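You operate a simulated robot arm through the tools that you are given. There is no shell and no other tool. Be economical: measure what you need, move in short steps, check, and stop when the job is done.

Carry out the task below with a simulated robot arm. There is one attempt and no reset: what you move stays moved.

TASK
Take the black pot cap from the top of the long green bench and put it in the inside of the steel tray. Put the cartridge marked "3 l/min" from the top of the long green bench on top of the black tape there and the cartridge marked "11 l/min" on the top of the narrow grey bench. Press the green test button three times. Put the cardboard box that says "valve kit" from the top of the steel table on the top of the grey bench and the cardboard box labelled "lamps" on the shelf of the grey bench. Press the beacon button to switch it on. Set the long red lever to 0. Any order will do. Set down upright: black pot cap, cartridge, cardboard box. The long red lever goes clockwise seen from above, to its stop.

The check looks at the end state, three seconds after you hand in, the way a careful person would. Anything else that was tipped, shoved, dropped, spilled or broken makes it a failure. Lids that push on must go on centred and level and be pressed home; caps that screw on are set level and turned clockwise until they are tight.

THE ROBOT
A 7-joint arm with a vacuum gripper on a trunk, on a base that drives. Base frame: it is fixed to the floor where the robot stands at the start and does not move with it; the origin is under the middle of the robot, x ahead of it, y to its left, z up; the surface under the hand at the start is at about z = 800. Readings come in mm, degrees, newtons and seconds.
With the tool pointing down near the work surface it reaches from about 100 to 620 mm from the robot's upright axis, wherever it stands. Its first joint turns from -69.0 to 172.0 degrees. Places, roughly: beacon button [-5100, -200, 1100]; black pot cap (5x5x6 cm) [600, 100, 800]; black tape (6x6x5 cm) [400, 300, 800]; cartridge [500, 0, 750]; green test button [1300, -700, 900]; inside of the steel tray (15x13 cm) [-1500, 3400, 440]; long red lever [-4100, 2600, 1000]; shelf of the grey bench [1100, 0, 200]; top of the grey bench [1100, 0, 800]; top of the narrow grey bench [1200, 1800, 800]. Payload 1.06 kg.
Tool frame: the origin (TCP) lies in the middle of the cups' lips, and z points out of the cups. The gripper has 1 cup of 24 mm across, covering 24 by 24 mm (tool x, y); the bellows give 8 mm. With the vacuum on, a cup seals on a smooth face that it is pressed against (1 to 4 N); it does not hold porous or soft things. The pull reaches 23 N.
Orientation is told as [roll, pitch, yaw] about the base's x, y, z axes, in that order, counted from this pose: with the cups facing straight down, the tool's x points along the base's -x, its y along +y and its z along -z.

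THE INTERFACE
- The arm moves only by the tool move_arm. Its argument "motion" is a list of rows, each a list of 7 numbers: the shift along the base's x, y, z in mm, then the turn, a rotation vector about the base's x, y, z in degrees, then the vacuum: 1 switches it on, 0 off. In form: [[dx, dy, dz, wx, wy, wz, suction], ...]. A call has 1 to 8 rows; each row is the pose to reach, as a shift and turn from the pose commanded when the call began. Rows are played at 5 a second. More than 50 mm and 8.6 degrees between two rows, or a gripper value outside its range, and nothing of the call is played. Where a pose cannot be reached the arm comes as near as it can. A force on the tool above 40 N (or 10 N above the force at the start of the call, whichever is more), or a blocked arm, ends the call early, and 0.2 s more pass. The pull builds up within a second once a cup has sealed. Time passes only in rows, and 0.2 s behind the last, so rows that repeat a pose give it time. It gives the time, the measured TCP pose, the force on the tool (base axes) and the pull of the vacuum at its end, in the units of the frame above (readings bear some noise), with the torque about the TCP (base axes, N m) and any sound that the robot's microphone picked up.
- Cameras (640 x 400 px; columns grow to the right, rows downward): "scene" is now at [206.2, 5.8, 1165.9]; the picture's right is [0.10, -0.99, 0.00], its down [-0.55, -0.06, -0.83] and it looks along [0.83, 0.09, -0.55] (base axes); focal length 214 px, centre (320, 200). "wrist" rides on the gripper at [78, 19, -96] in the tool frame; the picture's right is [-0.24, 0.97, 0.00], its down [-0.71, -0.17, -0.69] and it looks along [-0.67, -0.16, 0.73] (tool axes); focal length 243 px, centre (320, 200). There is no depth. A picture from a camera that has moved, and an enlarged one, comes with that camera's place and axes in the base frame and with its lens. The place of the scene camera against the robot may be out by one fixed shift of up to 25 mm in any direction.
- capture(camera): a new picture of that camera. The clock stands still meanwhile.
- lift_body(by): slides the trunk up (or, below 0, down) by that many mm; the arm and the scene camera ride with it, the base frame stays. It gives what a move gives, with no picture.
- drive_base(legs): drives the robot by 1 to 6 legs, each [ahead, left, turn to the left] in mm, mm and degrees, along the robot's own axes; the way and the turn of a leg run together, so that a leg with both is an arc; at most 1500 mm and 180 degrees a leg. The arm and the cameras ride along, it lands a little off, and it stops where it bumps. It gives what a move gives.
- aim_head(pan, tilt): turns the head with the scene camera to pan (to the left, within 80 degrees either way) and tilt (down, from -29 to 69), counted from straight ahead of the robot. It gives what a move gives.
- close_up(camera, box): a new picture of the part [left, top, right, bottom] of that camera's present view, enlarged. The clock stands still meanwhile.
- sign_off(): hands the job in; it is judged then, once.

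Work in short steps. Places have to be worked out from the pictures, the camera data and where the tool is seen: move nearer, look again, correct. Check each grasp and each placing, and mend what went wrong. You have 196 turns and 166 pictures in all, those below and enlarged ones among them. Switch the vacuum off and draw the arm clear of the work before you hand the job in, unless the task says otherwise; then end with one line.

The tools are called after "Call:" as a command line: name --pt "numbers of a row" for each row, then --argument value for the rest, lists and objects as JSON in quotes. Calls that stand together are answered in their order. move_arm: Moves the arm, as the interface text tells. Its arguments: {"type":"object","properties":{"motion":{"type":"array"}},"required":["motion"]} The other tools are called the same way: lift_body (by) slides the trunk up or down; drive_base (legs) drives the base; aim_head (pan, tilt) turns the head that bears the scene camera; capture (camera) takes a picture; close_up (camera, box) takes an enlarged picture of a part of a camera's view; sign_off () hands the job in.

At the start:

```text
t: 0.0
eef_pos: [324.9, 91.0, 1057.2]
tool_rot: [0.0, 0.0, 0.0]
ft_force: [0.2, -0.5, -0.3]
moment: [-0.02, 0.0, 0.03]
pull: 0.2
trunk travel left (down, up): [-325.0, 167.0]
robot x, y, heading: [1.5, -2.3, -0.4]
head pan, tilt: [6.0, 33.6]
```

scene: 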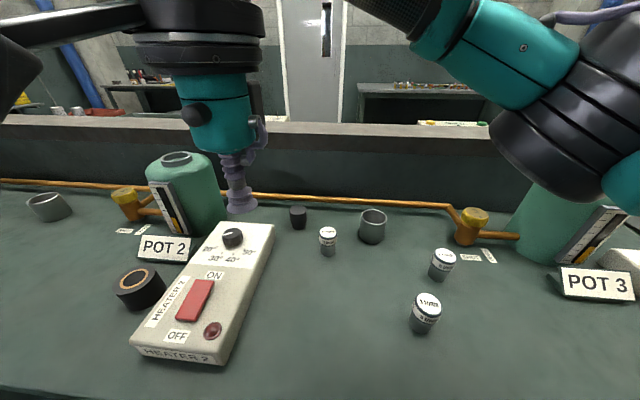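
wrist: 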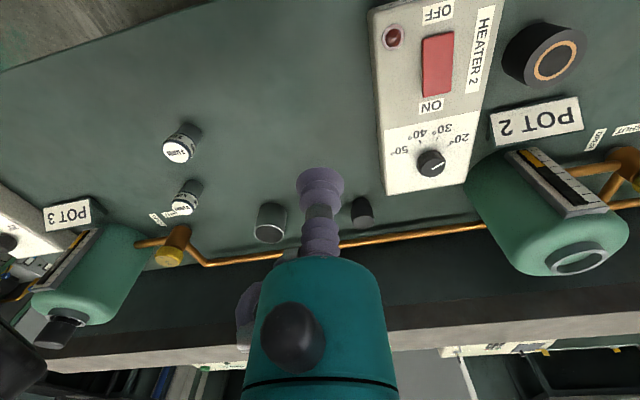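

I see three labelled cartridges, a black cap and the tape roll on the bench. I'll enlarge to read the labels.

Call:
close_up --camera "scene" --box '[270, 190, 510, 340]'

Call:
close_up --camera "wrist" --box '[120, 100, 400, 275]'

Call:
close_up --camera "scene" --box '[90, 130, 290, 330]'

```text
2.67 times, centred on (390, 265) of scene
camera zoom: at [206.2, 5.8, 1165.9], right [0.1, -0.99, 0.0], down [-0.55, -0.06, -0.83], along [0.83, 0.09, -0.55], focal length 572 px, centre (133, 27)
```

zoom: 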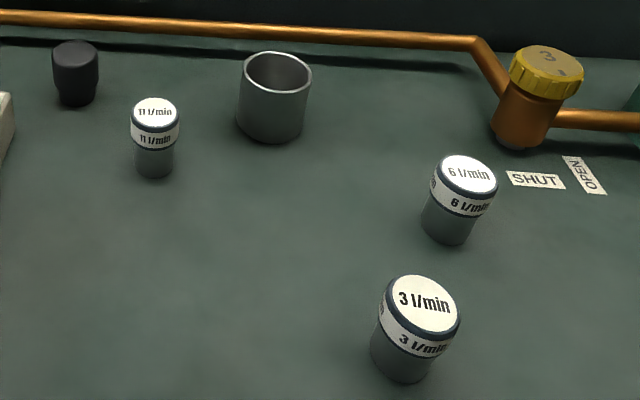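

```text
2.29 times, centred on (260, 188) of wrist
camera zoom: at [247.9, 107.5, 1153.1], right [0.24, 0.97, 0.0], down [0.71, -0.17, 0.69], along [0.67, -0.16, -0.73], focal length 555 px, centre (457, 229)
```

zoom: 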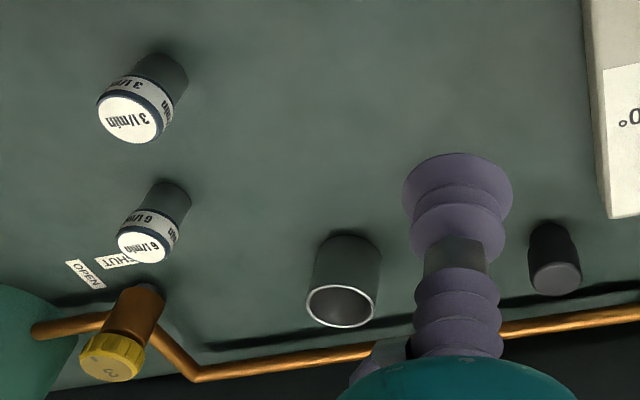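

```text
2.00 times, centred on (190, 230) of scene
camera zoom: at [206.2, 5.8, 1165.9], right [0.1, -0.99, 0.0], down [-0.55, -0.06, -0.83], along [0.83, 0.09, -0.55], focal length 429 px, centre (580, 140)
```

zoom: 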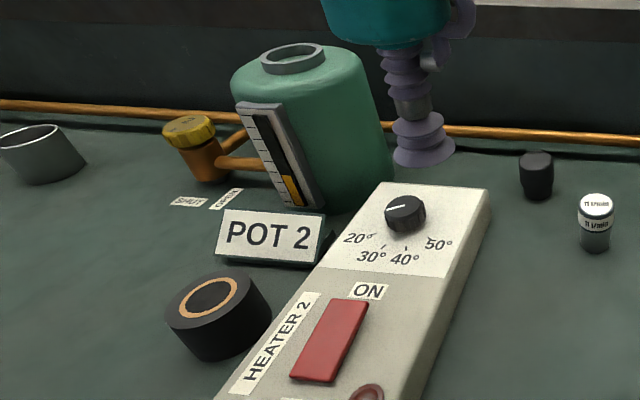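

Triangulating puts 3 l/min near (380,-129) with top at about z 860. The tape is near (380,343). I'll move over the 3 l/min cartridge and look.

Call:
move_arm --pt "10 -40 -18 0 0 0 0" --pt "20 -80 -36 0 0 0 0" --pt "30 -120 -55 0 0 0 0" --pt "40 -160 -75 0 0 0 0" --pt "48 -190 -90 0 0 0 0" --pt "55 -220 -107 0 0 0 0" --pt "55 -220 -107 0 0 0 0"

Call:
capture --camera "wrist"

Call:
capture --camera "scene"

```text
t: 1.6
eef_pos: [380.4, -130.9, 952.5]
tool_rot: [0.0, -0.1, -0.1]
ft_force: [0.0, -0.4, -0.5]
moment: [-0.01, -0.07, 0.01]
pull: 0.0
trunk travel left (down, up): [-325.0, 167.0]
robot x, y, heading: [-1.9, 0.7, -0.1]
head pan, tilt: [6.0, 33.6]
```

```text
160 pictures are left
camera wrist: at [303.1, -112.2, 1047.5], right [0.24, 0.97, 0.0], down [0.71, -0.17, 0.69], along [0.67, -0.16, -0.73], focal length 243 px, centre (320, 200)
```

wrist: 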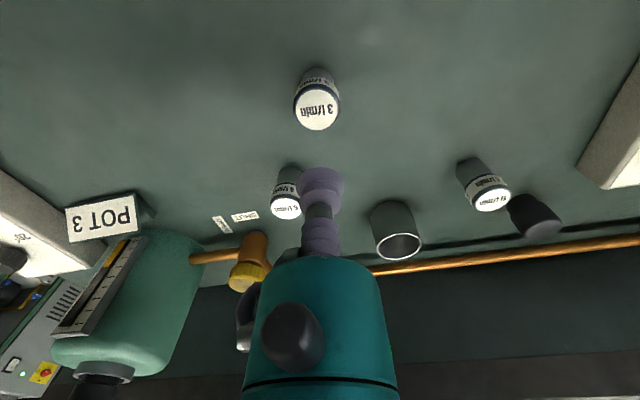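

```text
159 pictures are left
camera scene: at [206.2, 5.8, 1165.9], right [0.1, -0.99, 0.0], down [-0.55, -0.06, -0.83], along [0.83, 0.09, -0.55], focal length 214 px, centre (320, 200)
```

scene: 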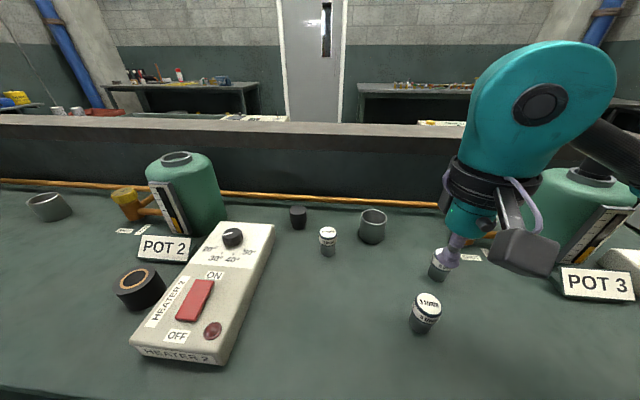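

The label now triangulates to (383,-134, z≈850). I'll lower onto it with suction on, stopping a few mm past contact.

Call:
move_arm --pt "2 -3 -45 0 0 0 0" --pt "2 -3 -75 0 0 0 0" --pt "2 -3 -90 0 0 0 1" --pt "2 -3 -96 0 0 0 1" --pt "2 -3 -100 0 0 0 1" --pt "2 -3 -102 0 0 0 1" --pt "2 -3 -102 0 0 0 1"

Call:
capture --camera "wrist"

```text
t: 3.2
eef_pos: [381.9, -133.9, 849.7]
tool_rot: [0.1, -0.2, -0.1]
ft_force: [6.5, -7.5, 32.7]
moment: [0.05, -0.01, -0.01]
pull: 23.5
trunk travel left (down, up): [-325.0, 167.0]
robot x, y, heading: [1.0, -2.2, -0.0]
head pan, tilt: [6.0, 33.6]
```

```text
158 pictures are left
camera wrist: at [304.1, -116.3, 944.4], right [0.24, 0.97, 0.0], down [0.71, -0.17, 0.69], along [0.67, -0.16, -0.73], focal length 243 px, centre (320, 200)
```

wrist: 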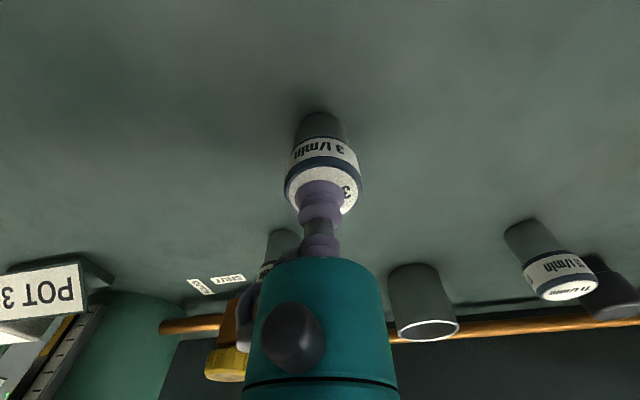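

Sealed with full pull, but I pressed hard at 33 N, so the real top is about z 857. The grip also looks a little off-centre. I'll lift and check.

Call:
move_arm --pt "0 0 6 0 0 0 1" --pt "0 0 15 0 0 0 1" --pt "0 0 50 0 0 0 1" --pt "0 0 95 0 0 0 1" --pt "0 0 95 0 0 0 1"

Call:
capture --camera "wrist"

Call:
capture --camera "scene"

```text
t: 4.4
eef_pos: [384.3, -134.2, 943.5]
tool_rot: [0.0, 0.0, 0.0]
ft_force: [0.1, -0.3, -1.7]
moment: [-0.02, 0.0, 0.01]
pull: 23.0
trunk travel left (down, up): [-325.0, 167.0]
robot x, y, heading: [-0.7, -0.4, -0.1]
head pan, tilt: [6.0, 33.6]
```

```text
157 pictures are left
camera wrist: at [306.3, -116.2, 1039.1], right [0.24, 0.97, 0.0], down [0.71, -0.17, 0.69], along [0.67, -0.16, -0.73], focal length 243 px, centre (320, 200)
```

wrist: 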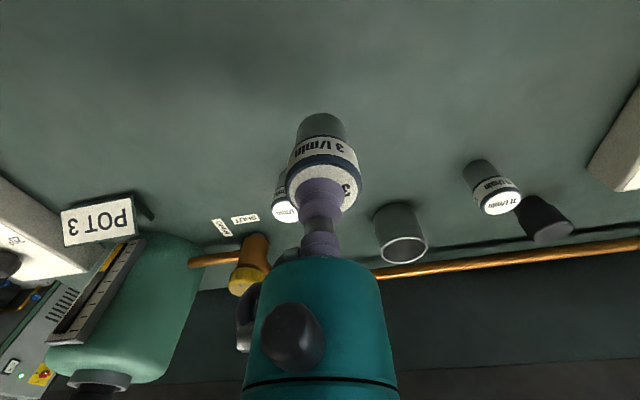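

```text
156 pictures are left
camera scene: at [206.3, 5.8, 1165.9], right [0.1, -0.99, 0.0], down [-0.55, -0.06, -0.83], along [0.83, 0.09, -0.55], focal length 214 px, centre (320, 200)
```

scene: 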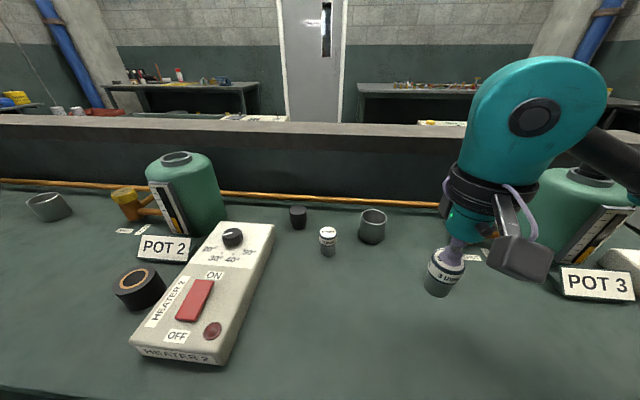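

Held upright and centred. I'll raise it and carry it toward the tape, stopping short for a look.

Call:
move_arm --pt "0 20 40 0 0 0 1" --pt "0 65 55 0 0 0 1" --pt "0 112 55 0 0 0 1" --pt "0 160 55 0 0 0 1" --pt "0 208 55 0 0 0 1" --pt "0 256 55 0 0 0 1" --pt "0 304 55 0 0 0 1" --pt "0 352 55 0 0 0 1"

Call:
capture --camera "wrist"

```text
t: 6.2
eef_pos: [382.6, 218.3, 998.3]
tool_rot: [-0.1, -0.2, 0.0]
ft_force: [-0.3, 0.4, -1.3]
moment: [0.0, -0.01, 0.0]
pull: 22.7
trunk travel left (down, up): [-325.0, 167.0]
robot x, y, heading: [0.6, 3.7, 0.1]
head pan, tilt: [6.0, 33.6]
```

```text
155 pictures are left
camera wrist: at [306.0, 236.8, 1094.5], right [0.24, 0.97, 0.0], down [0.71, -0.17, 0.69], along [0.67, -0.16, -0.73], focal length 243 px, centre (320, 200)
```

wrist: 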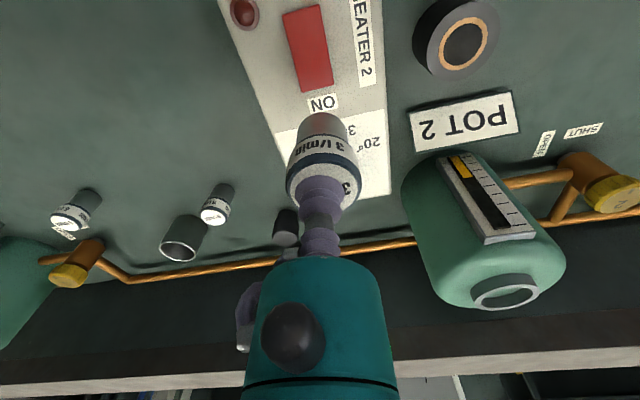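

The tape is near (385,352), but its height is uncertain. I'll move closer to remeasure.

Call:
move_arm --pt "0 45 0 0 0 0 1" --pt "0 90 0 0 0 0 1" --pt "0 130 0 0 0 0 1" --pt "0 130 0 0 0 0 1"

Call:
capture --camera "wrist"

Call:
capture --camera "scene"

```text
t: 7.2
eef_pos: [383.2, 222.1, 1008.1]
tool_rot: [0.0, 0.0, -0.1]
ft_force: [0.6, -0.3, -1.0]
moment: [0.0, -0.04, 0.0]
pull: 23.2
out of reach, approached as far as the arm can: row 1, 2, 3, 4
trunk travel left (down, up): [-325.0, 167.0]
robot x, y, heading: [-0.6, 0.8, 0.1]
head pan, tilt: [6.0, 33.6]
```

```text
154 pictures are left
camera wrist: at [305.9, 239.0, 1104.0], right [0.24, 0.97, 0.0], down [0.71, -0.17, 0.69], along [0.67, -0.16, -0.73], focal length 243 px, centre (320, 200)
```

wrist: 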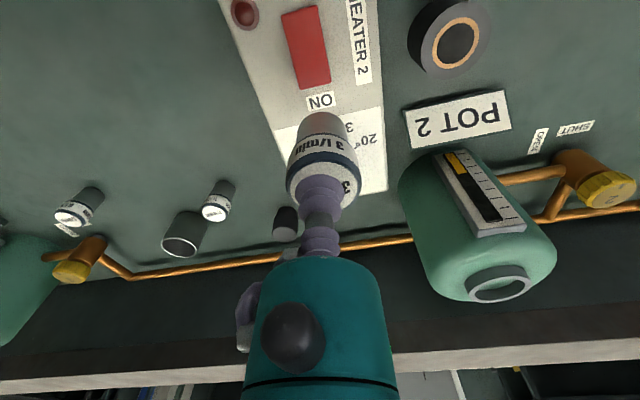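

```text
153 pictures are left
camera scene: at [206.3, 5.8, 1165.9], right [0.1, -0.99, 0.0], down [-0.55, -0.06, -0.83], along [0.83, 0.09, -0.55], focal length 214 px, centre (320, 200)
```

scene: 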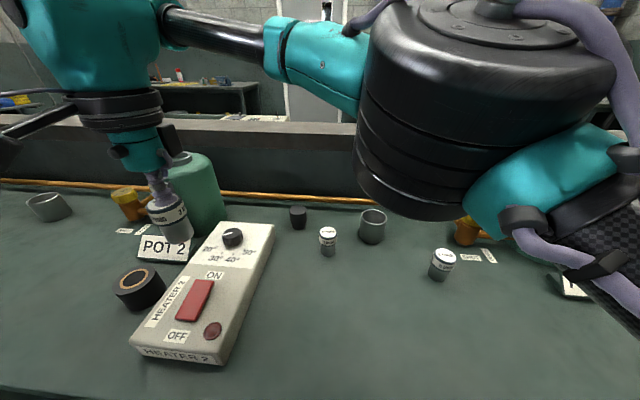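

The arm's reach is limited there. I'll shift the base 150 mm left so that the tape is more in front.

Call:
drive_base --legs '[[0, 150, 0]]'

Call:
capture --camera "wrist"

```text
t: 9.2
eef_pos: [383.0, 374.1, 1009.1]
tool_rot: [0.0, 0.1, -0.1]
ft_force: [-1.4, 0.5, -1.0]
moment: [-0.08, -0.01, 0.01]
pull: 22.6
trunk travel left (down, up): [-325.0, 167.0]
robot x, y, heading: [-0.1, 154.4, 0.0]
head pan, tilt: [6.0, 33.6]
```

```text
152 pictures are left
camera wrist: at [305.7, 391.2, 1104.0], right [0.24, 0.97, 0.0], down [0.71, -0.17, 0.69], along [0.67, -0.16, -0.73], focal length 243 px, centre (320, 200)
```

wrist: 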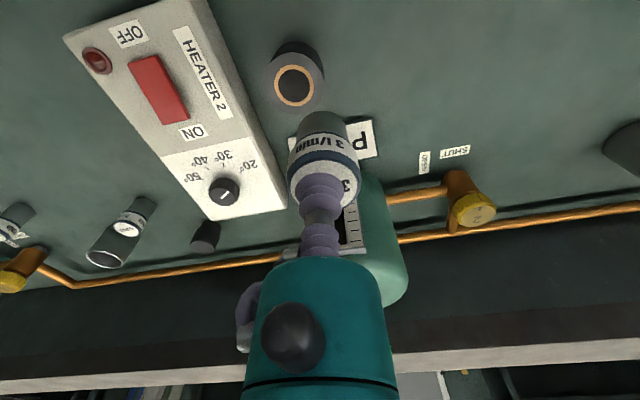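

The tape top is now at (382,346, z≈848). I'll move over it and come down to about 25 mm above contact.

Call:
move_arm --pt "-1 -28 0 0 0 0 1" --pt "-1 -28 -40 0 0 0 1" --pt "-1 -28 -75 0 0 0 1" --pt "-1 -28 -85 0 0 0 1" --pt "-1 -28 -85 0 0 0 1"

Call:
capture --camera "wrist"

Call:
close_up --camera "scene" --box '[140, 150, 380, 300]'

```text
t: 10.4
eef_pos: [381.6, 346.2, 923.4]
tool_rot: [0.0, 0.0, -0.1]
ft_force: [0.2, 0.2, -2.1]
moment: [0.0, 0.0, 0.0]
pull: 22.9
trunk travel left (down, up): [-325.0, 167.0]
robot x, y, heading: [1.6, 154.6, -0.1]
head pan, tilt: [6.0, 33.6]
```

```text
151 pictures are left
camera wrist: at [304.0, 364.3, 1019.6], right [0.24, 0.97, 0.0], down [0.71, -0.17, 0.69], along [0.67, -0.16, -0.73], focal length 243 px, centre (320, 200)
```

wrist: 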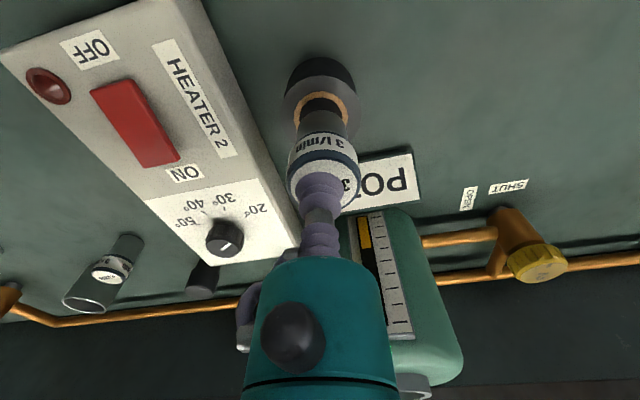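

```text
2.67 times, centred on (260, 225) of scene
camera zoom: at [206.2, 157.9, 1165.9], right [0.1, -0.99, 0.0], down [-0.55, -0.06, -0.83], along [0.83, 0.09, -0.55], focal length 572 px, centre (480, 133)
```

zoom: 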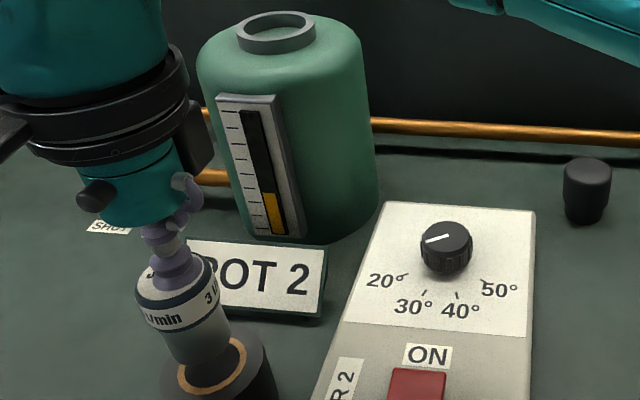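

I'll zoom in to verify centring.

Call:
close_up --camera "wrist" --box '[240, 40, 400, 140]'

```text
4.00 times, centred on (320, 90) of wrist
camera zoom: at [304.0, 364.3, 1019.6], right [0.24, 0.97, 0.0], down [0.71, -0.17, 0.69], along [0.67, -0.16, -0.73], focal length 970 px, centre (320, 640)
```

zoom: 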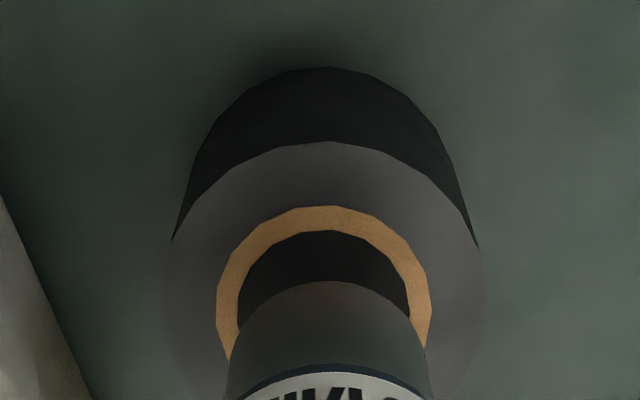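

Centred well. I'll lower in small steps and watch for contact.

Call:
move_arm --pt "0 0 -10 0 0 0 1" --pt "0 0 -15 0 0 0 1" --pt "0 0 -17 0 0 0 1" --pt "0 0 -18 0 0 0 1"

Call:
close_up --camera "wrist" --box '[240, 40, 400, 140]'

```text
t: 11.4
eef_pos: [382.4, 344.8, 905.5]
tool_rot: [0.0, 0.0, 0.0]
ft_force: [-0.3, -0.2, -1.5]
moment: [0.02, -0.05, -0.01]
pull: 23.2
trunk travel left (down, up): [-325.0, 167.0]
robot x, y, heading: [1.6, 153.6, -0.0]
head pan, tilt: [6.0, 33.6]
```

```text
4.00 times, centred on (320, 90) of wrist
camera zoom: at [304.7, 362.8, 1001.0], right [0.24, 0.97, 0.0], down [0.71, -0.17, 0.69], along [0.67, -0.16, -0.73], focal length 970 px, centre (320, 640)
```

zoom: 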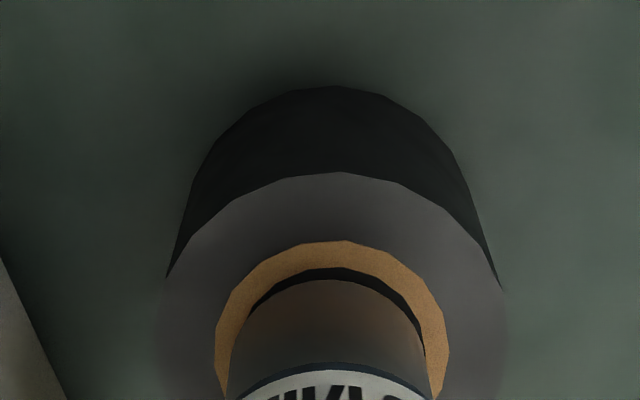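

Nearly touching and centred within 1 mm. I'll lower a few more mm until it makes contact.

Call:
move_arm --pt "0 0.8 -2 0 0 0 1" --pt "0 0.8 -4 0 0 0 1" --pt "0 0.8 -5 0 0 0 1" --pt "0 0.8 -5 0 0 0 1"

Call:
close_up --camera "wrist" --box '[240, 40, 400, 140]'

```text
t: 12.4
eef_pos: [381.6, 345.7, 901.9]
tool_rot: [0.1, -0.1, -0.1]
ft_force: [1.7, -2.2, 18.5]
moment: [0.04, 0.05, -0.03]
pull: 23.1
trunk travel left (down, up): [-325.0, 167.0]
robot x, y, heading: [-0.5, 150.8, -0.0]
head pan, tilt: [6.0, 33.6]
```

```text
4.00 times, centred on (320, 90) of wrist
camera zoom: at [304.5, 362.9, 996.6], right [0.24, 0.97, 0.0], down [0.71, -0.17, 0.69], along [0.67, -0.16, -0.73], focal length 970 px, centre (320, 640)
```

zoom: 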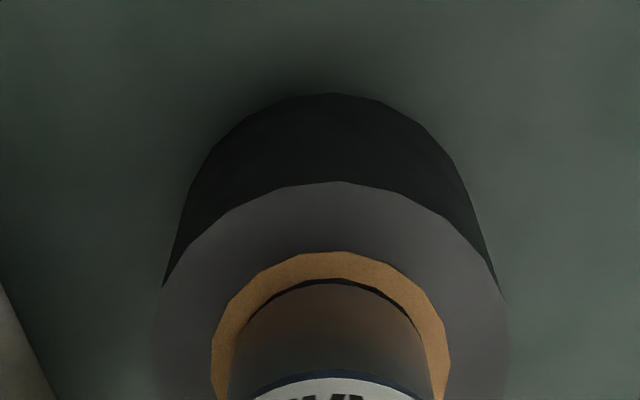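

Contact made. I'll ease up 2 mm, turn the vacuum off and draw up.

Call:
move_arm --pt "0 0 2 0 0 0 0" --pt "0 0 2 0 0 0 0" --pt "0 0 2 0 0 0 0" --pt "0 0 3 0 0 0 0" --pt "0 0 6 0 0 0 0" --pt "0 0 15 0 0 0 0" --pt "0 0 55 0 0 0 0" --pt "0 0 95 0 0 0 0"

Call:
capture --camera "wrist"

Call:
capture --camera "scene"

```text
t: 14.2
eef_pos: [379.4, 346.8, 994.5]
tool_rot: [0.0, 0.0, 0.0]
ft_force: [0.1, 0.6, -0.1]
moment: [-0.01, 0.02, 0.01]
pull: 0.1
trunk travel left (down, up): [-325.0, 167.0]
robot x, y, heading: [-0.9, 152.3, -0.2]
head pan, tilt: [6.0, 33.6]
```

```text
146 pictures are left
camera wrist: at [303.2, 364.3, 1090.5], right [0.24, 0.97, 0.0], down [0.71, -0.17, 0.69], along [0.67, -0.16, -0.73], focal length 243 px, centre (320, 200)
```

wrist: 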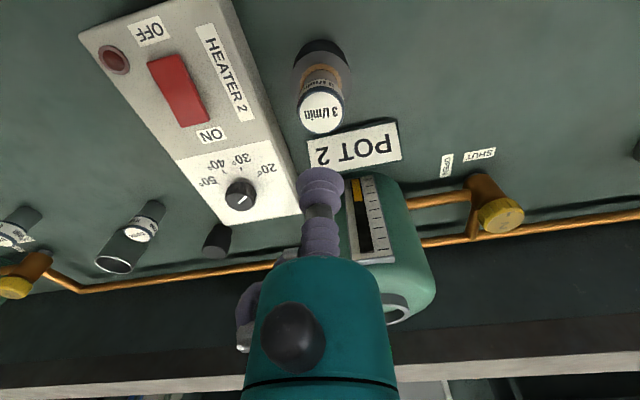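

```text
145 pictures are left
camera scene: at [206.0, 157.8, 1165.9], right [0.1, -0.99, 0.0], down [-0.55, -0.06, -0.83], along [0.83, 0.09, -0.55], focal length 214 px, centre (320, 200)
```

scene: 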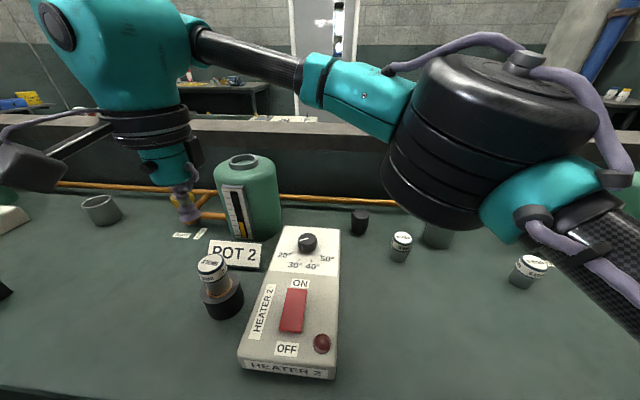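

The 3 l/min cartridge stands on the tape. Now I'll look around for the layout, with the head to the left first.

Call:
aim_head --pan 75 --tilt 15

Call:
capture --camera "scene"

Call:
aim_head --pan -75 --tilt 15

Call:
capture --camera "scene"

Call:
aim_head --pan 0 --tilt 10

Call:
capture --camera "scene"

```text
t: 15.6
eef_pos: [381.0, 347.2, 992.8]
tool_rot: [0.0, -0.1, 0.0]
ft_force: [0.9, -0.4, -0.3]
moment: [0.02, -0.03, -0.02]
pull: 0.1
trunk travel left (down, up): [-325.0, 167.0]
robot x, y, heading: [0.8, 151.5, 0.2]
head pan, tilt: [75.0, 15.0]
```

```text
144 pictures are left
camera scene: at [142.0, 238.7, 1195.7], right [0.97, -0.26, 0.0], down [-0.07, -0.25, -0.97], along [0.25, 0.93, -0.26], focal length 214 px, centre (320, 200)
```

scene: 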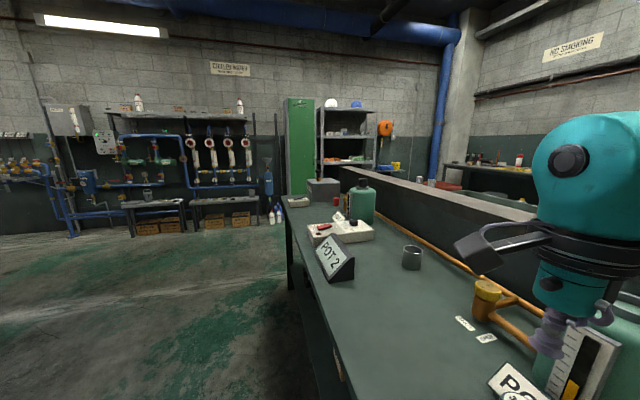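

```text
t: 17.9
eef_pos: [381.0, 346.0, 994.7]
tool_rot: [0.0, 0.0, 0.0]
ft_force: [0.1, 0.9, -0.5]
moment: [0.01, 0.04, -0.05]
pull: 0.1
trunk travel left (down, up): [-325.0, 167.0]
robot x, y, heading: [1.9, 153.8, 0.0]
head pan, tilt: [-75.0, 15.0]
```

```text
143 pictures are left
camera scene: at [142.1, 58.3, 1195.8], right [-0.97, -0.26, 0.0], down [-0.07, 0.25, -0.97], along [0.25, -0.93, -0.26], focal length 214 px, centre (320, 200)
```

scene: 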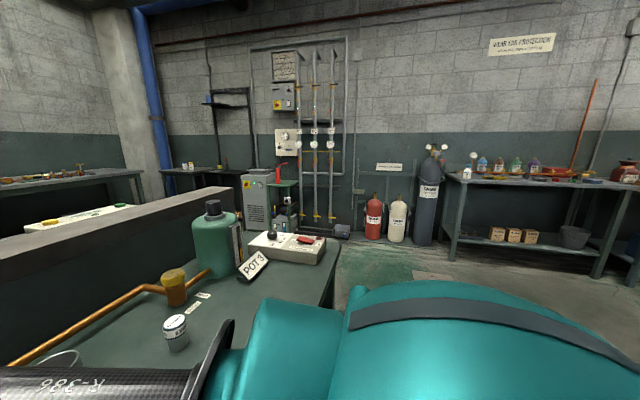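

```text
t: 19.4
eef_pos: [379.8, 346.8, 995.0]
tool_rot: [0.0, 0.1, 0.1]
ft_force: [0.3, 0.4, 0.0]
moment: [0.04, -0.01, -0.03]
pull: 0.0
trunk travel left (down, up): [-325.0, 167.0]
robot x, y, heading: [-3.1, 155.7, -0.2]
head pan, tilt: [0.0, 10.0]
```

```text
142 pictures are left
camera scene: at [210.8, 148.5, 1203.9], right [0.0, -1.0, 0.0], down [-0.17, 0.0, -0.98], along [0.98, 0.0, -0.17], focal length 214 px, centre (320, 200)
```

scene: 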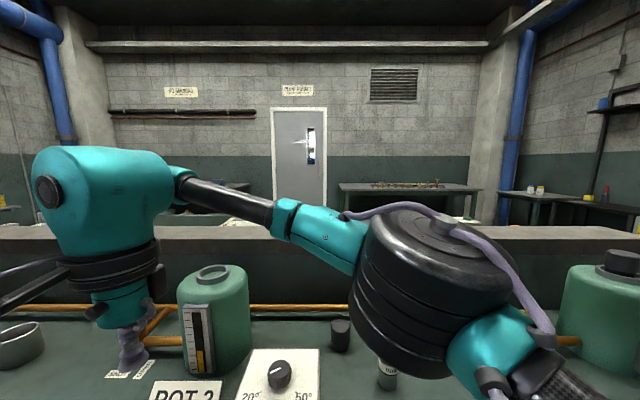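

Layout: the grey benches lie behind the partition, reachable around the bench's end. First I'll pick the 11 l/min cartridge, moving over with the elbow clear of pot 2.

Call:
move_arm --pt "0 -48 0 0 0 0 0" --pt "0 -96 0 0 0 0 0" --pt "0 -144 0 0 0 0 0" --pt "0 -192 0 0 0 0 0" --pt "0 -240 0 0 0 0 0" --pt "35 -270 0 0 0 0 0" --pt "75 -295 -5 0 0 0 0" --pt "115 -310 -15 0 0 0 0"

Call:
capture --camera "wrist"

```text
t: 21.2
eef_pos: [496.1, 36.1, 980.2]
tool_rot: [0.0, 0.0, 0.1]
ft_force: [-0.2, 0.5, -0.5]
moment: [0.02, -0.04, 0.03]
pull: 0.1
trunk travel left (down, up): [-325.0, 167.0]
robot x, y, heading: [0.2, 150.9, -0.0]
head pan, tilt: [0.0, 10.0]
```

```text
141 pictures are left
camera wrist: at [418.6, 53.6, 1075.3], right [0.24, 0.97, 0.0], down [0.71, -0.17, 0.68], along [0.67, -0.16, -0.73], focal length 243 px, centre (320, 200)
```

wrist: 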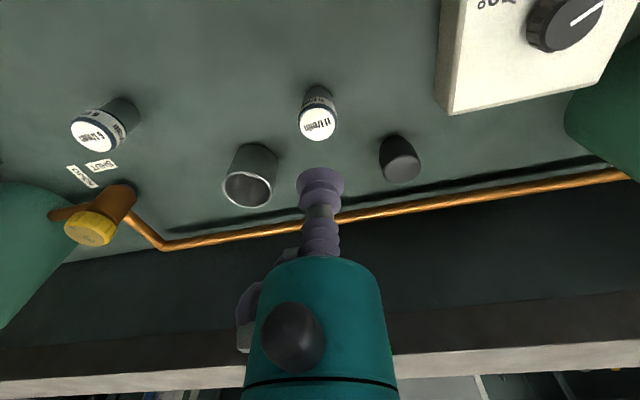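

11 l/min computes to about (522,27). I'll lower onto it and creep at the end.

Call:
move_arm --pt "26 -9 -30 0 0 0 0" --pt "26 -9 -75 0 0 0 0" --pt "26 -9 -110 0 0 0 0" --pt "26 -9 -119 0 0 0 1" --pt "26 -9 -122 0 0 0 1" --pt "26 -9 -124 0 0 0 1" --pt "26 -9 -125 0 0 0 1" --pt "26 -9 -125 0 0 0 1"

Call:
capture --camera "wrist"

```text
t: 23.0
eef_pos: [522.7, 27.5, 855.5]
tool_rot: [0.1, -0.1, -0.1]
ft_force: [5.0, -3.1, 16.9]
moment: [-0.09, -0.04, 0.03]
pull: 23.2
trunk travel left (down, up): [-325.0, 167.0]
robot x, y, heading: [-3.2, 152.0, 0.0]
head pan, tilt: [0.0, 10.0]
```

```text
140 pictures are left
camera wrist: at [444.8, 45.2, 951.6], right [0.24, 0.97, 0.0], down [0.71, -0.17, 0.69], along [0.67, -0.16, -0.73], focal length 243 px, centre (320, 200)
```

wrist: 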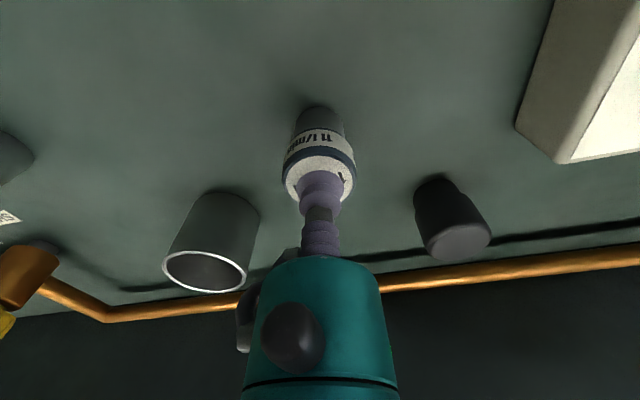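

Sealed. I'll lift straight up and pull it in over the robot's side.

Call:
move_arm --pt "0 0 5 0 0 0 1" --pt "0 0 40 0 0 0 1" --pt "0 0 90 0 0 0 1" --pt "-40 10 120 0 0 0 1" --pt "-85 25 135 0 0 0 1" --pt "-130 40 140 0 0 0 1" --pt "-175 60 145 0 0 0 1" --pt "-200 80 150 0 0 0 1"

Call:
aim_head --pan 60 --tilt 35

Call:
capture --camera "scene"

Call:
capture --camera "wrist"

```text
refused: row 4 steps farther than a row can; nothing moved
```

```text
t: 24.3
eef_pos: [521.6, 27.8, 854.8]
tool_rot: [0.0, 0.1, 0.0]
ft_force: [0.7, -1.0, 3.6]
moment: [-0.01, 0.02, -0.03]
pull: 23.3
trunk travel left (down, up): [-325.0, 167.0]
robot x, y, heading: [1.0, 151.5, -0.1]
head pan, tilt: [60.0, 35.0]
```

```text
139 pictures are left
camera scene: at [161.8, 224.7, 1163.7], right [0.87, -0.5, 0.0], down [-0.29, -0.5, -0.82], along [0.41, 0.71, -0.57], focal length 214 px, centre (320, 200)
```

scene: 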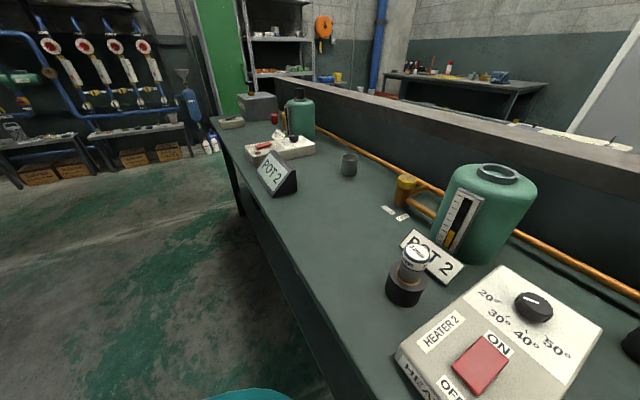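

```text
138 pictures are left
camera wrist: at [444.8, 45.4, 950.2], right [0.24, 0.97, 0.0], down [0.71, -0.17, 0.68], along [0.67, -0.16, -0.73], focal length 243 px, centre (320, 200)
```

wrist: 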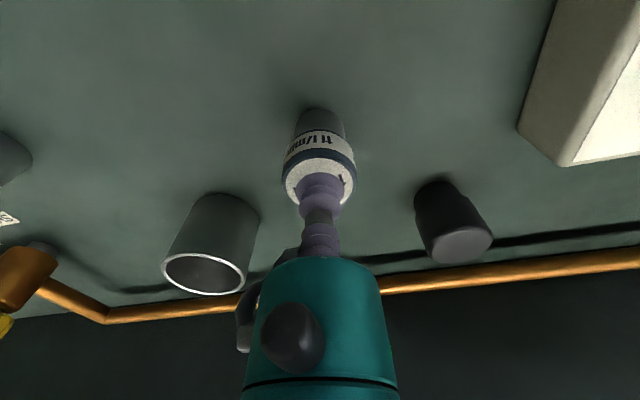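

One step was too long, so I'll redo the lift in shorter ones.

Call:
move_arm --pt "0 0 5 0 0 0 1" --pt "0 0 45 0 0 0 1" --pt "0 0 90 0 0 0 1" --pt "0 0 130 0 0 0 1" --pt "-40 10 140 0 0 0 1" --pt "-82 25 145 0 0 0 1" --pt "-124 40 145 0 0 0 1" --pt "-165 60 145 0 0 0 1"

Call:
capture --camera "wrist"

```text
t: 26.1
eef_pos: [356.8, 88.9, 1000.6]
tool_rot: [0.1, 0.0, -0.1]
ft_force: [0.0, -0.6, -1.4]
moment: [0.03, 0.01, 0.0]
pull: 22.6
trunk travel left (down, up): [-325.0, 167.0]
robot x, y, heading: [-2.3, 152.4, 0.1]
head pan, tilt: [60.0, 35.0]
```

```text
137 pictures are left
camera wrist: at [278.9, 106.6, 1096.5], right [0.24, 0.97, 0.0], down [0.71, -0.17, 0.69], along [0.67, -0.16, -0.73], focal length 243 px, centre (320, 200)
```

wrist: 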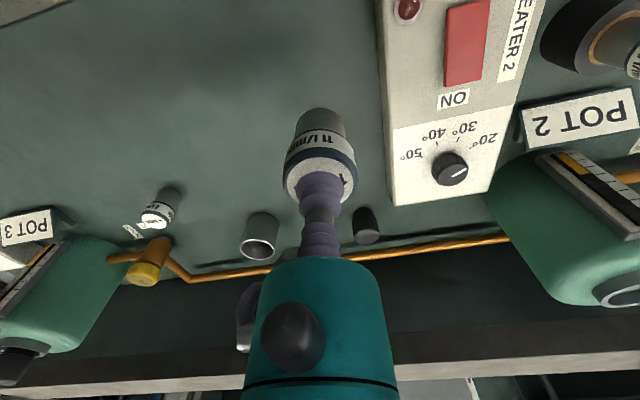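

Held upright. I'll back off and drive left past the end of the bench, then look.

Call:
drive_base --legs '[[-350, 0, 0], [0, 1300, 0], [0, 1200, 0]]'

Call:
aim_head --pan 0 --tilt 20

Call:
capture --camera "scene"

Call:
aim_head --pan -60 --tilt 25

Call:
capture --camera "scene"

Call:
aim_head --pan 70 --tilt 25

Call:
capture --camera "scene"

```text
t: 49.9
eef_pos: [-27.5, 2589.9, 999.4]
tool_rot: [0.0, -0.1, 1.7]
ft_force: [0.2, 0.2, -1.1]
moment: [-0.02, -0.03, 0.0]
pull: 23.1
trunk travel left (down, up): [-325.0, 167.0]
robot x, y, heading: [-385.5, 2646.3, 1.9]
head pan, tilt: [60.0, 35.0]
```

```text
t: 51.2
eef_pos: [-26.5, 2589.2, 1000.5]
tool_rot: [0.1, 0.0, 1.7]
ft_force: [-1.5, 0.1, -0.2]
moment: [-0.01, -0.02, 0.0]
pull: 22.6
trunk travel left (down, up): [-325.0, 167.0]
robot x, y, heading: [-384.1, 2645.0, 1.7]
head pan, tilt: [0.0, 20.0]
```

```text
136 pictures are left
camera scene: at [-174.5, 2644.9, 1187.6], right [0.03, -1.0, 0.0], down [-0.34, -0.01, -0.94], along [0.94, 0.03, -0.34], focal length 214 px, centre (320, 200)
```

scene: 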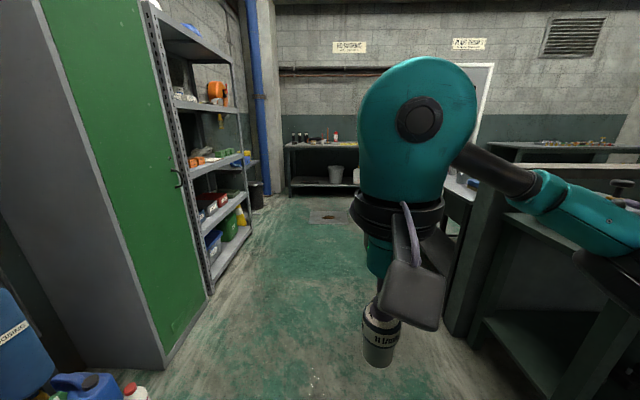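

```text
t: 52.5
eef_pos: [-27.5, 2590.5, 1000.9]
tool_rot: [0.0, 0.0, 1.7]
ft_force: [-0.3, -0.7, -1.9]
moment: [0.01, -0.01, 0.01]
pull: 23.0
trunk travel left (down, up): [-325.0, 167.0]
robot x, y, heading: [-385.5, 2642.2, 1.8]
head pan, tilt: [-60.0, 25.0]
```

```text
135 pictures are left
camera scene: at [-219.0, 2563.7, 1179.5], right [-0.85, -0.53, 0.0], down [-0.22, 0.36, -0.91], along [0.48, -0.77, -0.42], focal length 214 px, centre (320, 200)
```

scene: 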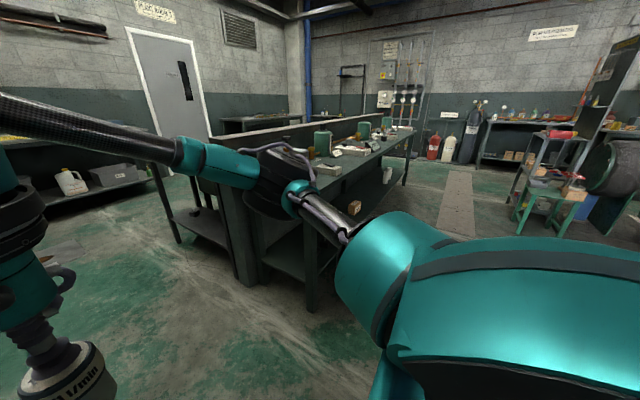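

```text
t: 54.6
eef_pos: [-25.8, 2590.1, 1000.2]
tool_rot: [0.0, 0.0, 1.7]
ft_force: [-0.2, -0.3, -1.2]
moment: [0.0, -0.02, -0.02]
pull: 22.4
trunk travel left (down, up): [-325.0, 167.0]
robot x, y, heading: [-385.7, 2641.5, 1.9]
head pan, tilt: [70.0, 25.0]
```

```text
134 pictures are left
camera scene: at [-238.6, 2729.5, 1179.5], right [0.95, -0.31, 0.0], down [-0.13, -0.4, -0.91], along [0.28, 0.86, -0.42], focal length 214 px, centre (320, 200)
```

scene: 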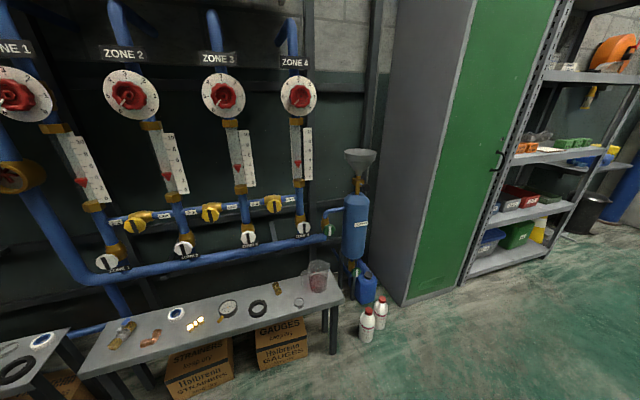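

The passage between bench end (y≈1855) and locker (y≈3480) is clear. I'll drive through it to x≈1900 and turn to face the back side.

Call:
drive_base --legs '[[1150, 0, -2], [1150, 0, 0], [0, 0, -90]]'

Call:
aim_head --pan 0 --tilt 20

Call:
capture --camera "scene"

Call:
aim_head --pan -50 --tilt 25

Call:
capture --camera "scene"

```text
t: 69.9
eef_pos: [1865.4, 2273.2, 1000.5]
tool_rot: [0.1, 0.0, -91.2]
ft_force: [0.5, -0.4, -1.0]
moment: [0.0, -0.01, -0.03]
pull: 23.3
trunk travel left (down, up): [-325.0, 167.0]
robot x, y, heading: [1937.6, 2630.5, -90.9]
head pan, tilt: [70.0, 25.0]
```

```text
t: 71.3
eef_pos: [1865.0, 2274.3, 1000.8]
tool_rot: [0.0, -0.1, -91.3]
ft_force: [0.0, -0.3, -2.2]
moment: [-0.02, -0.01, -0.01]
pull: 22.2
trunk travel left (down, up): [-325.0, 167.0]
robot x, y, heading: [1940.3, 2627.6, -91.1]
head pan, tilt: [0.0, 20.0]
```

```text
133 pictures are left
camera scene: at [1954.6, 2436.3, 1187.6], right [-1.0, 0.02, 0.0], down [0.01, 0.34, -0.94], along [-0.02, -0.94, -0.34], focal length 214 px, centre (320, 200)
```

scene: 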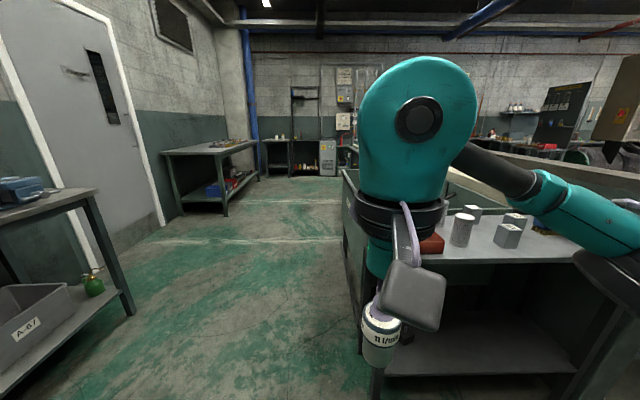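

```text
t: 72.5
eef_pos: [1865.4, 2274.5, 1001.6]
tool_rot: [0.0, 0.0, -91.3]
ft_force: [0.1, 0.2, -0.7]
moment: [-0.02, 0.01, -0.01]
pull: 22.7
trunk travel left (down, up): [-325.0, 167.0]
robot x, y, heading: [1935.3, 2627.3, -91.1]
head pan, tilt: [-50.0, 25.0]
```

```text
132 pictures are left
camera scene: at [1884.7, 2471.6, 1179.5], right [-0.63, 0.78, 0.0], down [0.33, 0.26, -0.91], along [-0.71, -0.57, -0.42], focal length 214 px, centre (320, 200)
```

scene: 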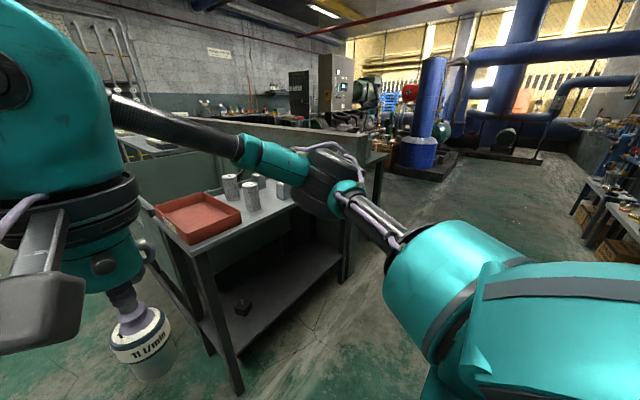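

The narrow bench has a red tray and some cans, with its front edge at y≈1910. I'll line up in front of it.

Call:
drive_base --legs '[[0, -520, 1], [270, 0, 0]]'

Call:
aim_head --pan 0 --tilt 40

Call:
capture --camera "scene"

Call:
capture --camera "wrist"

```text
t: 79.1
eef_pos: [1345.2, 2008.2, 1001.0]
tool_rot: [0.0, -0.1, -90.2]
ft_force: [1.0, 0.4, -0.9]
moment: [-0.04, -0.02, -0.01]
pull: 22.5
trunk travel left (down, up): [-325.0, 167.0]
robot x, y, heading: [1409.4, 2370.2, -90.2]
head pan, tilt: [-50.0, 25.0]
```

```text
t: 80.3
eef_pos: [1343.6, 2009.8, 1000.7]
tool_rot: [0.0, -0.1, -90.4]
ft_force: [-0.6, -0.3, -1.1]
moment: [-0.01, 0.0, 0.0]
pull: 23.0
trunk travel left (down, up): [-325.0, 167.0]
robot x, y, heading: [1406.3, 2362.7, -90.2]
head pan, tilt: [0.0, 40.0]
```

```text
131 pictures are left
camera scene: at [1430.2, 2181.4, 1156.2], right [-1.0, 0.0, 0.0], down [0.0, 0.64, -0.77], along [0.0, -0.77, -0.64], focal length 214 px, centre (320, 200)
```

scene: 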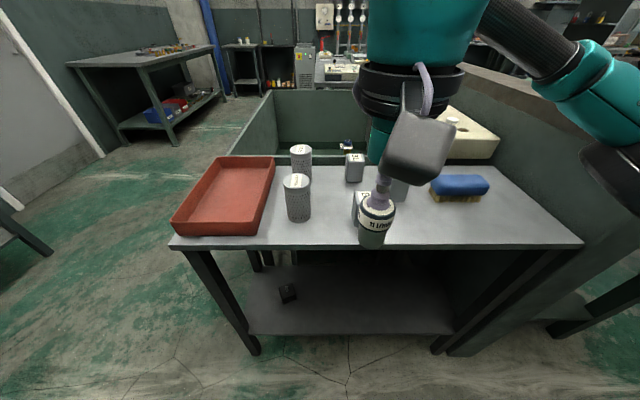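

```text
130 pictures are left
camera wrist: at [1364.8, 2086.3, 1096.4], right [0.97, -0.24, 0.0], down [-0.17, -0.71, 0.69], along [-0.16, -0.67, -0.73], focal length 243 px, centre (320, 200)
```

wrist: 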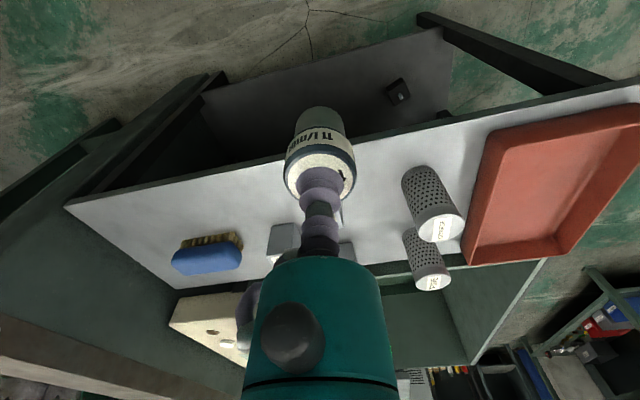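

The front-right area of the bench is free, with the target at about (1170,1860). I'll shift the base a bit to have good reach, then look again.

Call:
drive_base --legs '[[90, -120, 0]]'

Call:
capture --camera "wrist"

```text
t: 82.0
eef_pos: [1223.1, 1920.2, 1001.2]
tool_rot: [0.0, 0.0, -90.5]
ft_force: [0.7, -0.6, -2.3]
moment: [-0.04, -0.02, 0.03]
pull: 23.2
trunk travel left (down, up): [-325.0, 167.0]
robot x, y, heading: [1288.7, 2276.5, -90.8]
head pan, tilt: [0.0, 40.0]
```

```text
129 pictures are left
camera wrist: at [1245.8, 1996.2, 1096.4], right [0.97, -0.24, 0.0], down [-0.18, -0.71, 0.69], along [-0.17, -0.66, -0.73], focal length 243 px, centre (320, 200)
```

wrist: 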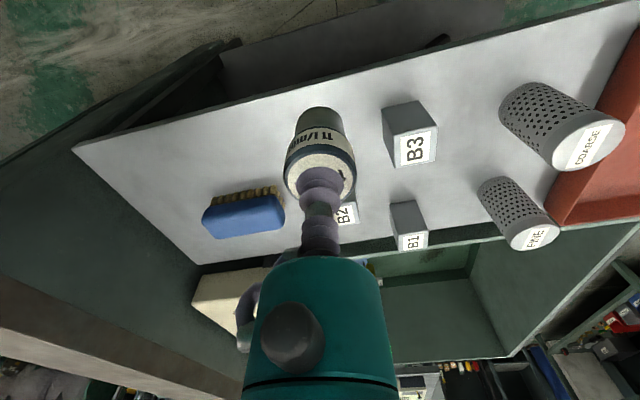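

The free spot is at about (1160,1855). I'll move there and lower to just above contact.

Call:
move_arm --pt "-30 -32 0 0 0 0 1" --pt "-62 -65 0 0 0 0 1" --pt "-62 -65 -45 0 0 0 1" --pt "-62 -65 -90 0 0 0 1" --pt "-62 -65 -125 0 0 0 1" --pt "-62 -65 -130 0 0 0 1"

Call:
capture --camera "wrist"

```text
t: 83.4
eef_pos: [1161.8, 1854.6, 868.7]
tool_rot: [0.0, 0.0, -90.4]
ft_force: [-0.3, -0.2, -1.2]
moment: [-0.01, 0.0, 0.0]
pull: 23.2
trunk travel left (down, up): [-325.0, 167.0]
robot x, y, heading: [1290.7, 2278.5, -90.3]
head pan, tilt: [0.0, 40.0]
```

```text
128 pictures are left
camera wrist: at [1182.9, 1932.0, 964.4], right [0.97, -0.24, 0.0], down [-0.18, -0.71, 0.69], along [-0.17, -0.67, -0.73], focal length 243 px, centre (320, 200)
```

wrist: 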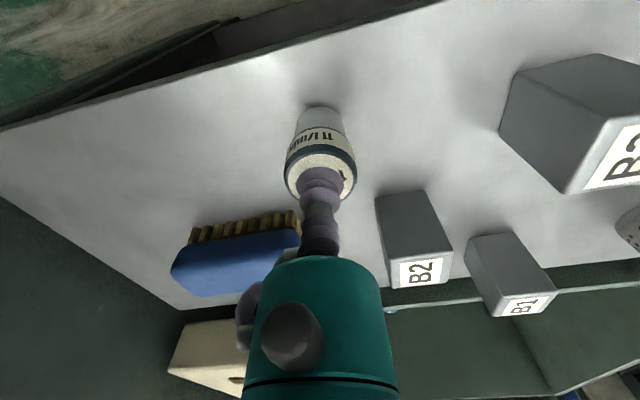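

I'll creep down until contact.

Call:
move_arm --pt "0 0 -6 0 0 0 1" --pt "0 0 -10 0 0 0 1" --pt "0 0 -12 0 0 0 1" --pt "0 0 -13 0 0 0 1"

```text
t: 84.4
eef_pos: [1163.7, 1855.2, 857.5]
tool_rot: [0.0, -0.1, -90.5]
ft_force: [-2.2, -3.0, 9.1]
moment: [0.05, 0.02, 0.0]
pull: 22.7
trunk travel left (down, up): [-325.0, 167.0]
robot x, y, heading: [1293.5, 2276.1, -90.5]
head pan, tilt: [0.0, 40.0]
```

Contact at 9 N, so the cartridge is down. I'll release and rise.

Call:
move_arm --pt "0 0 0 0 0 0 0" --pt "0 0 0 0 0 0 0" --pt "0 0 1 0 0 0 0" --pt "0 0 3 0 0 0 0" --pt "0 0 8 0 0 0 0" --pt "0 0 50 0 0 0 0" --pt "0 0 98 0 0 0 0" --pt "0 0 145 0 0 0 0"

Call:
capture --camera "wrist"

Call:
aim_head --pan 60 --tilt 15

Call:
capture --camera "scene"

```text
t: 86.2
eef_pos: [1163.9, 1855.9, 1003.6]
tool_rot: [0.0, 0.0, -90.4]
ft_force: [0.1, 0.3, 0.2]
moment: [0.02, 0.02, 0.01]
pull: 0.1
trunk travel left (down, up): [-325.0, 167.0]
robot x, y, heading: [1297.4, 2276.4, -90.5]
head pan, tilt: [0.0, 40.0]
```

```text
127 pictures are left
camera wrist: at [1185.1, 1932.1, 1099.5], right [0.97, -0.24, 0.0], down [-0.18, -0.71, 0.69], along [-0.17, -0.66, -0.73], focal length 243 px, centre (320, 200)
```

wrist: 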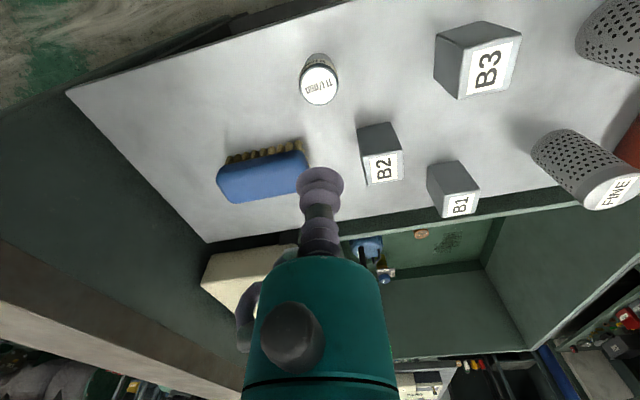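

```text
t: 87.5
eef_pos: [1165.5, 1855.6, 1003.9]
tool_rot: [-0.1, 0.0, -90.5]
ft_force: [-0.3, -0.5, 0.2]
moment: [0.0, 0.02, 0.0]
pull: 0.0
trunk travel left (down, up): [-325.0, 167.0]
robot x, y, heading: [1291.8, 2279.5, -90.2]
head pan, tilt: [60.0, 15.0]
```

```text
126 pictures are left
camera scene: at [1393.0, 2129.0, 1195.7], right [-0.51, -0.86, 0.0], down [-0.22, 0.13, -0.97], along [0.83, -0.49, -0.26], focal length 214 px, centre (320, 200)
```

scene: 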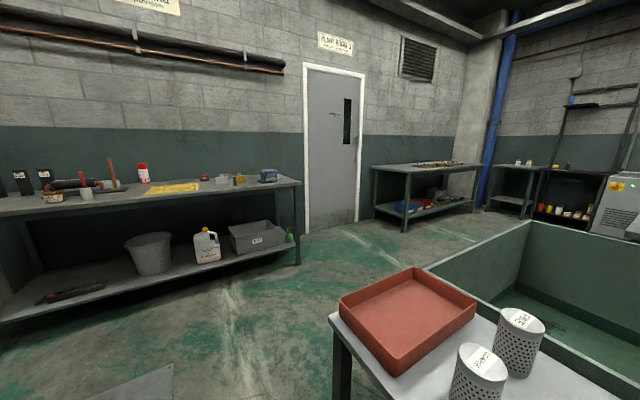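

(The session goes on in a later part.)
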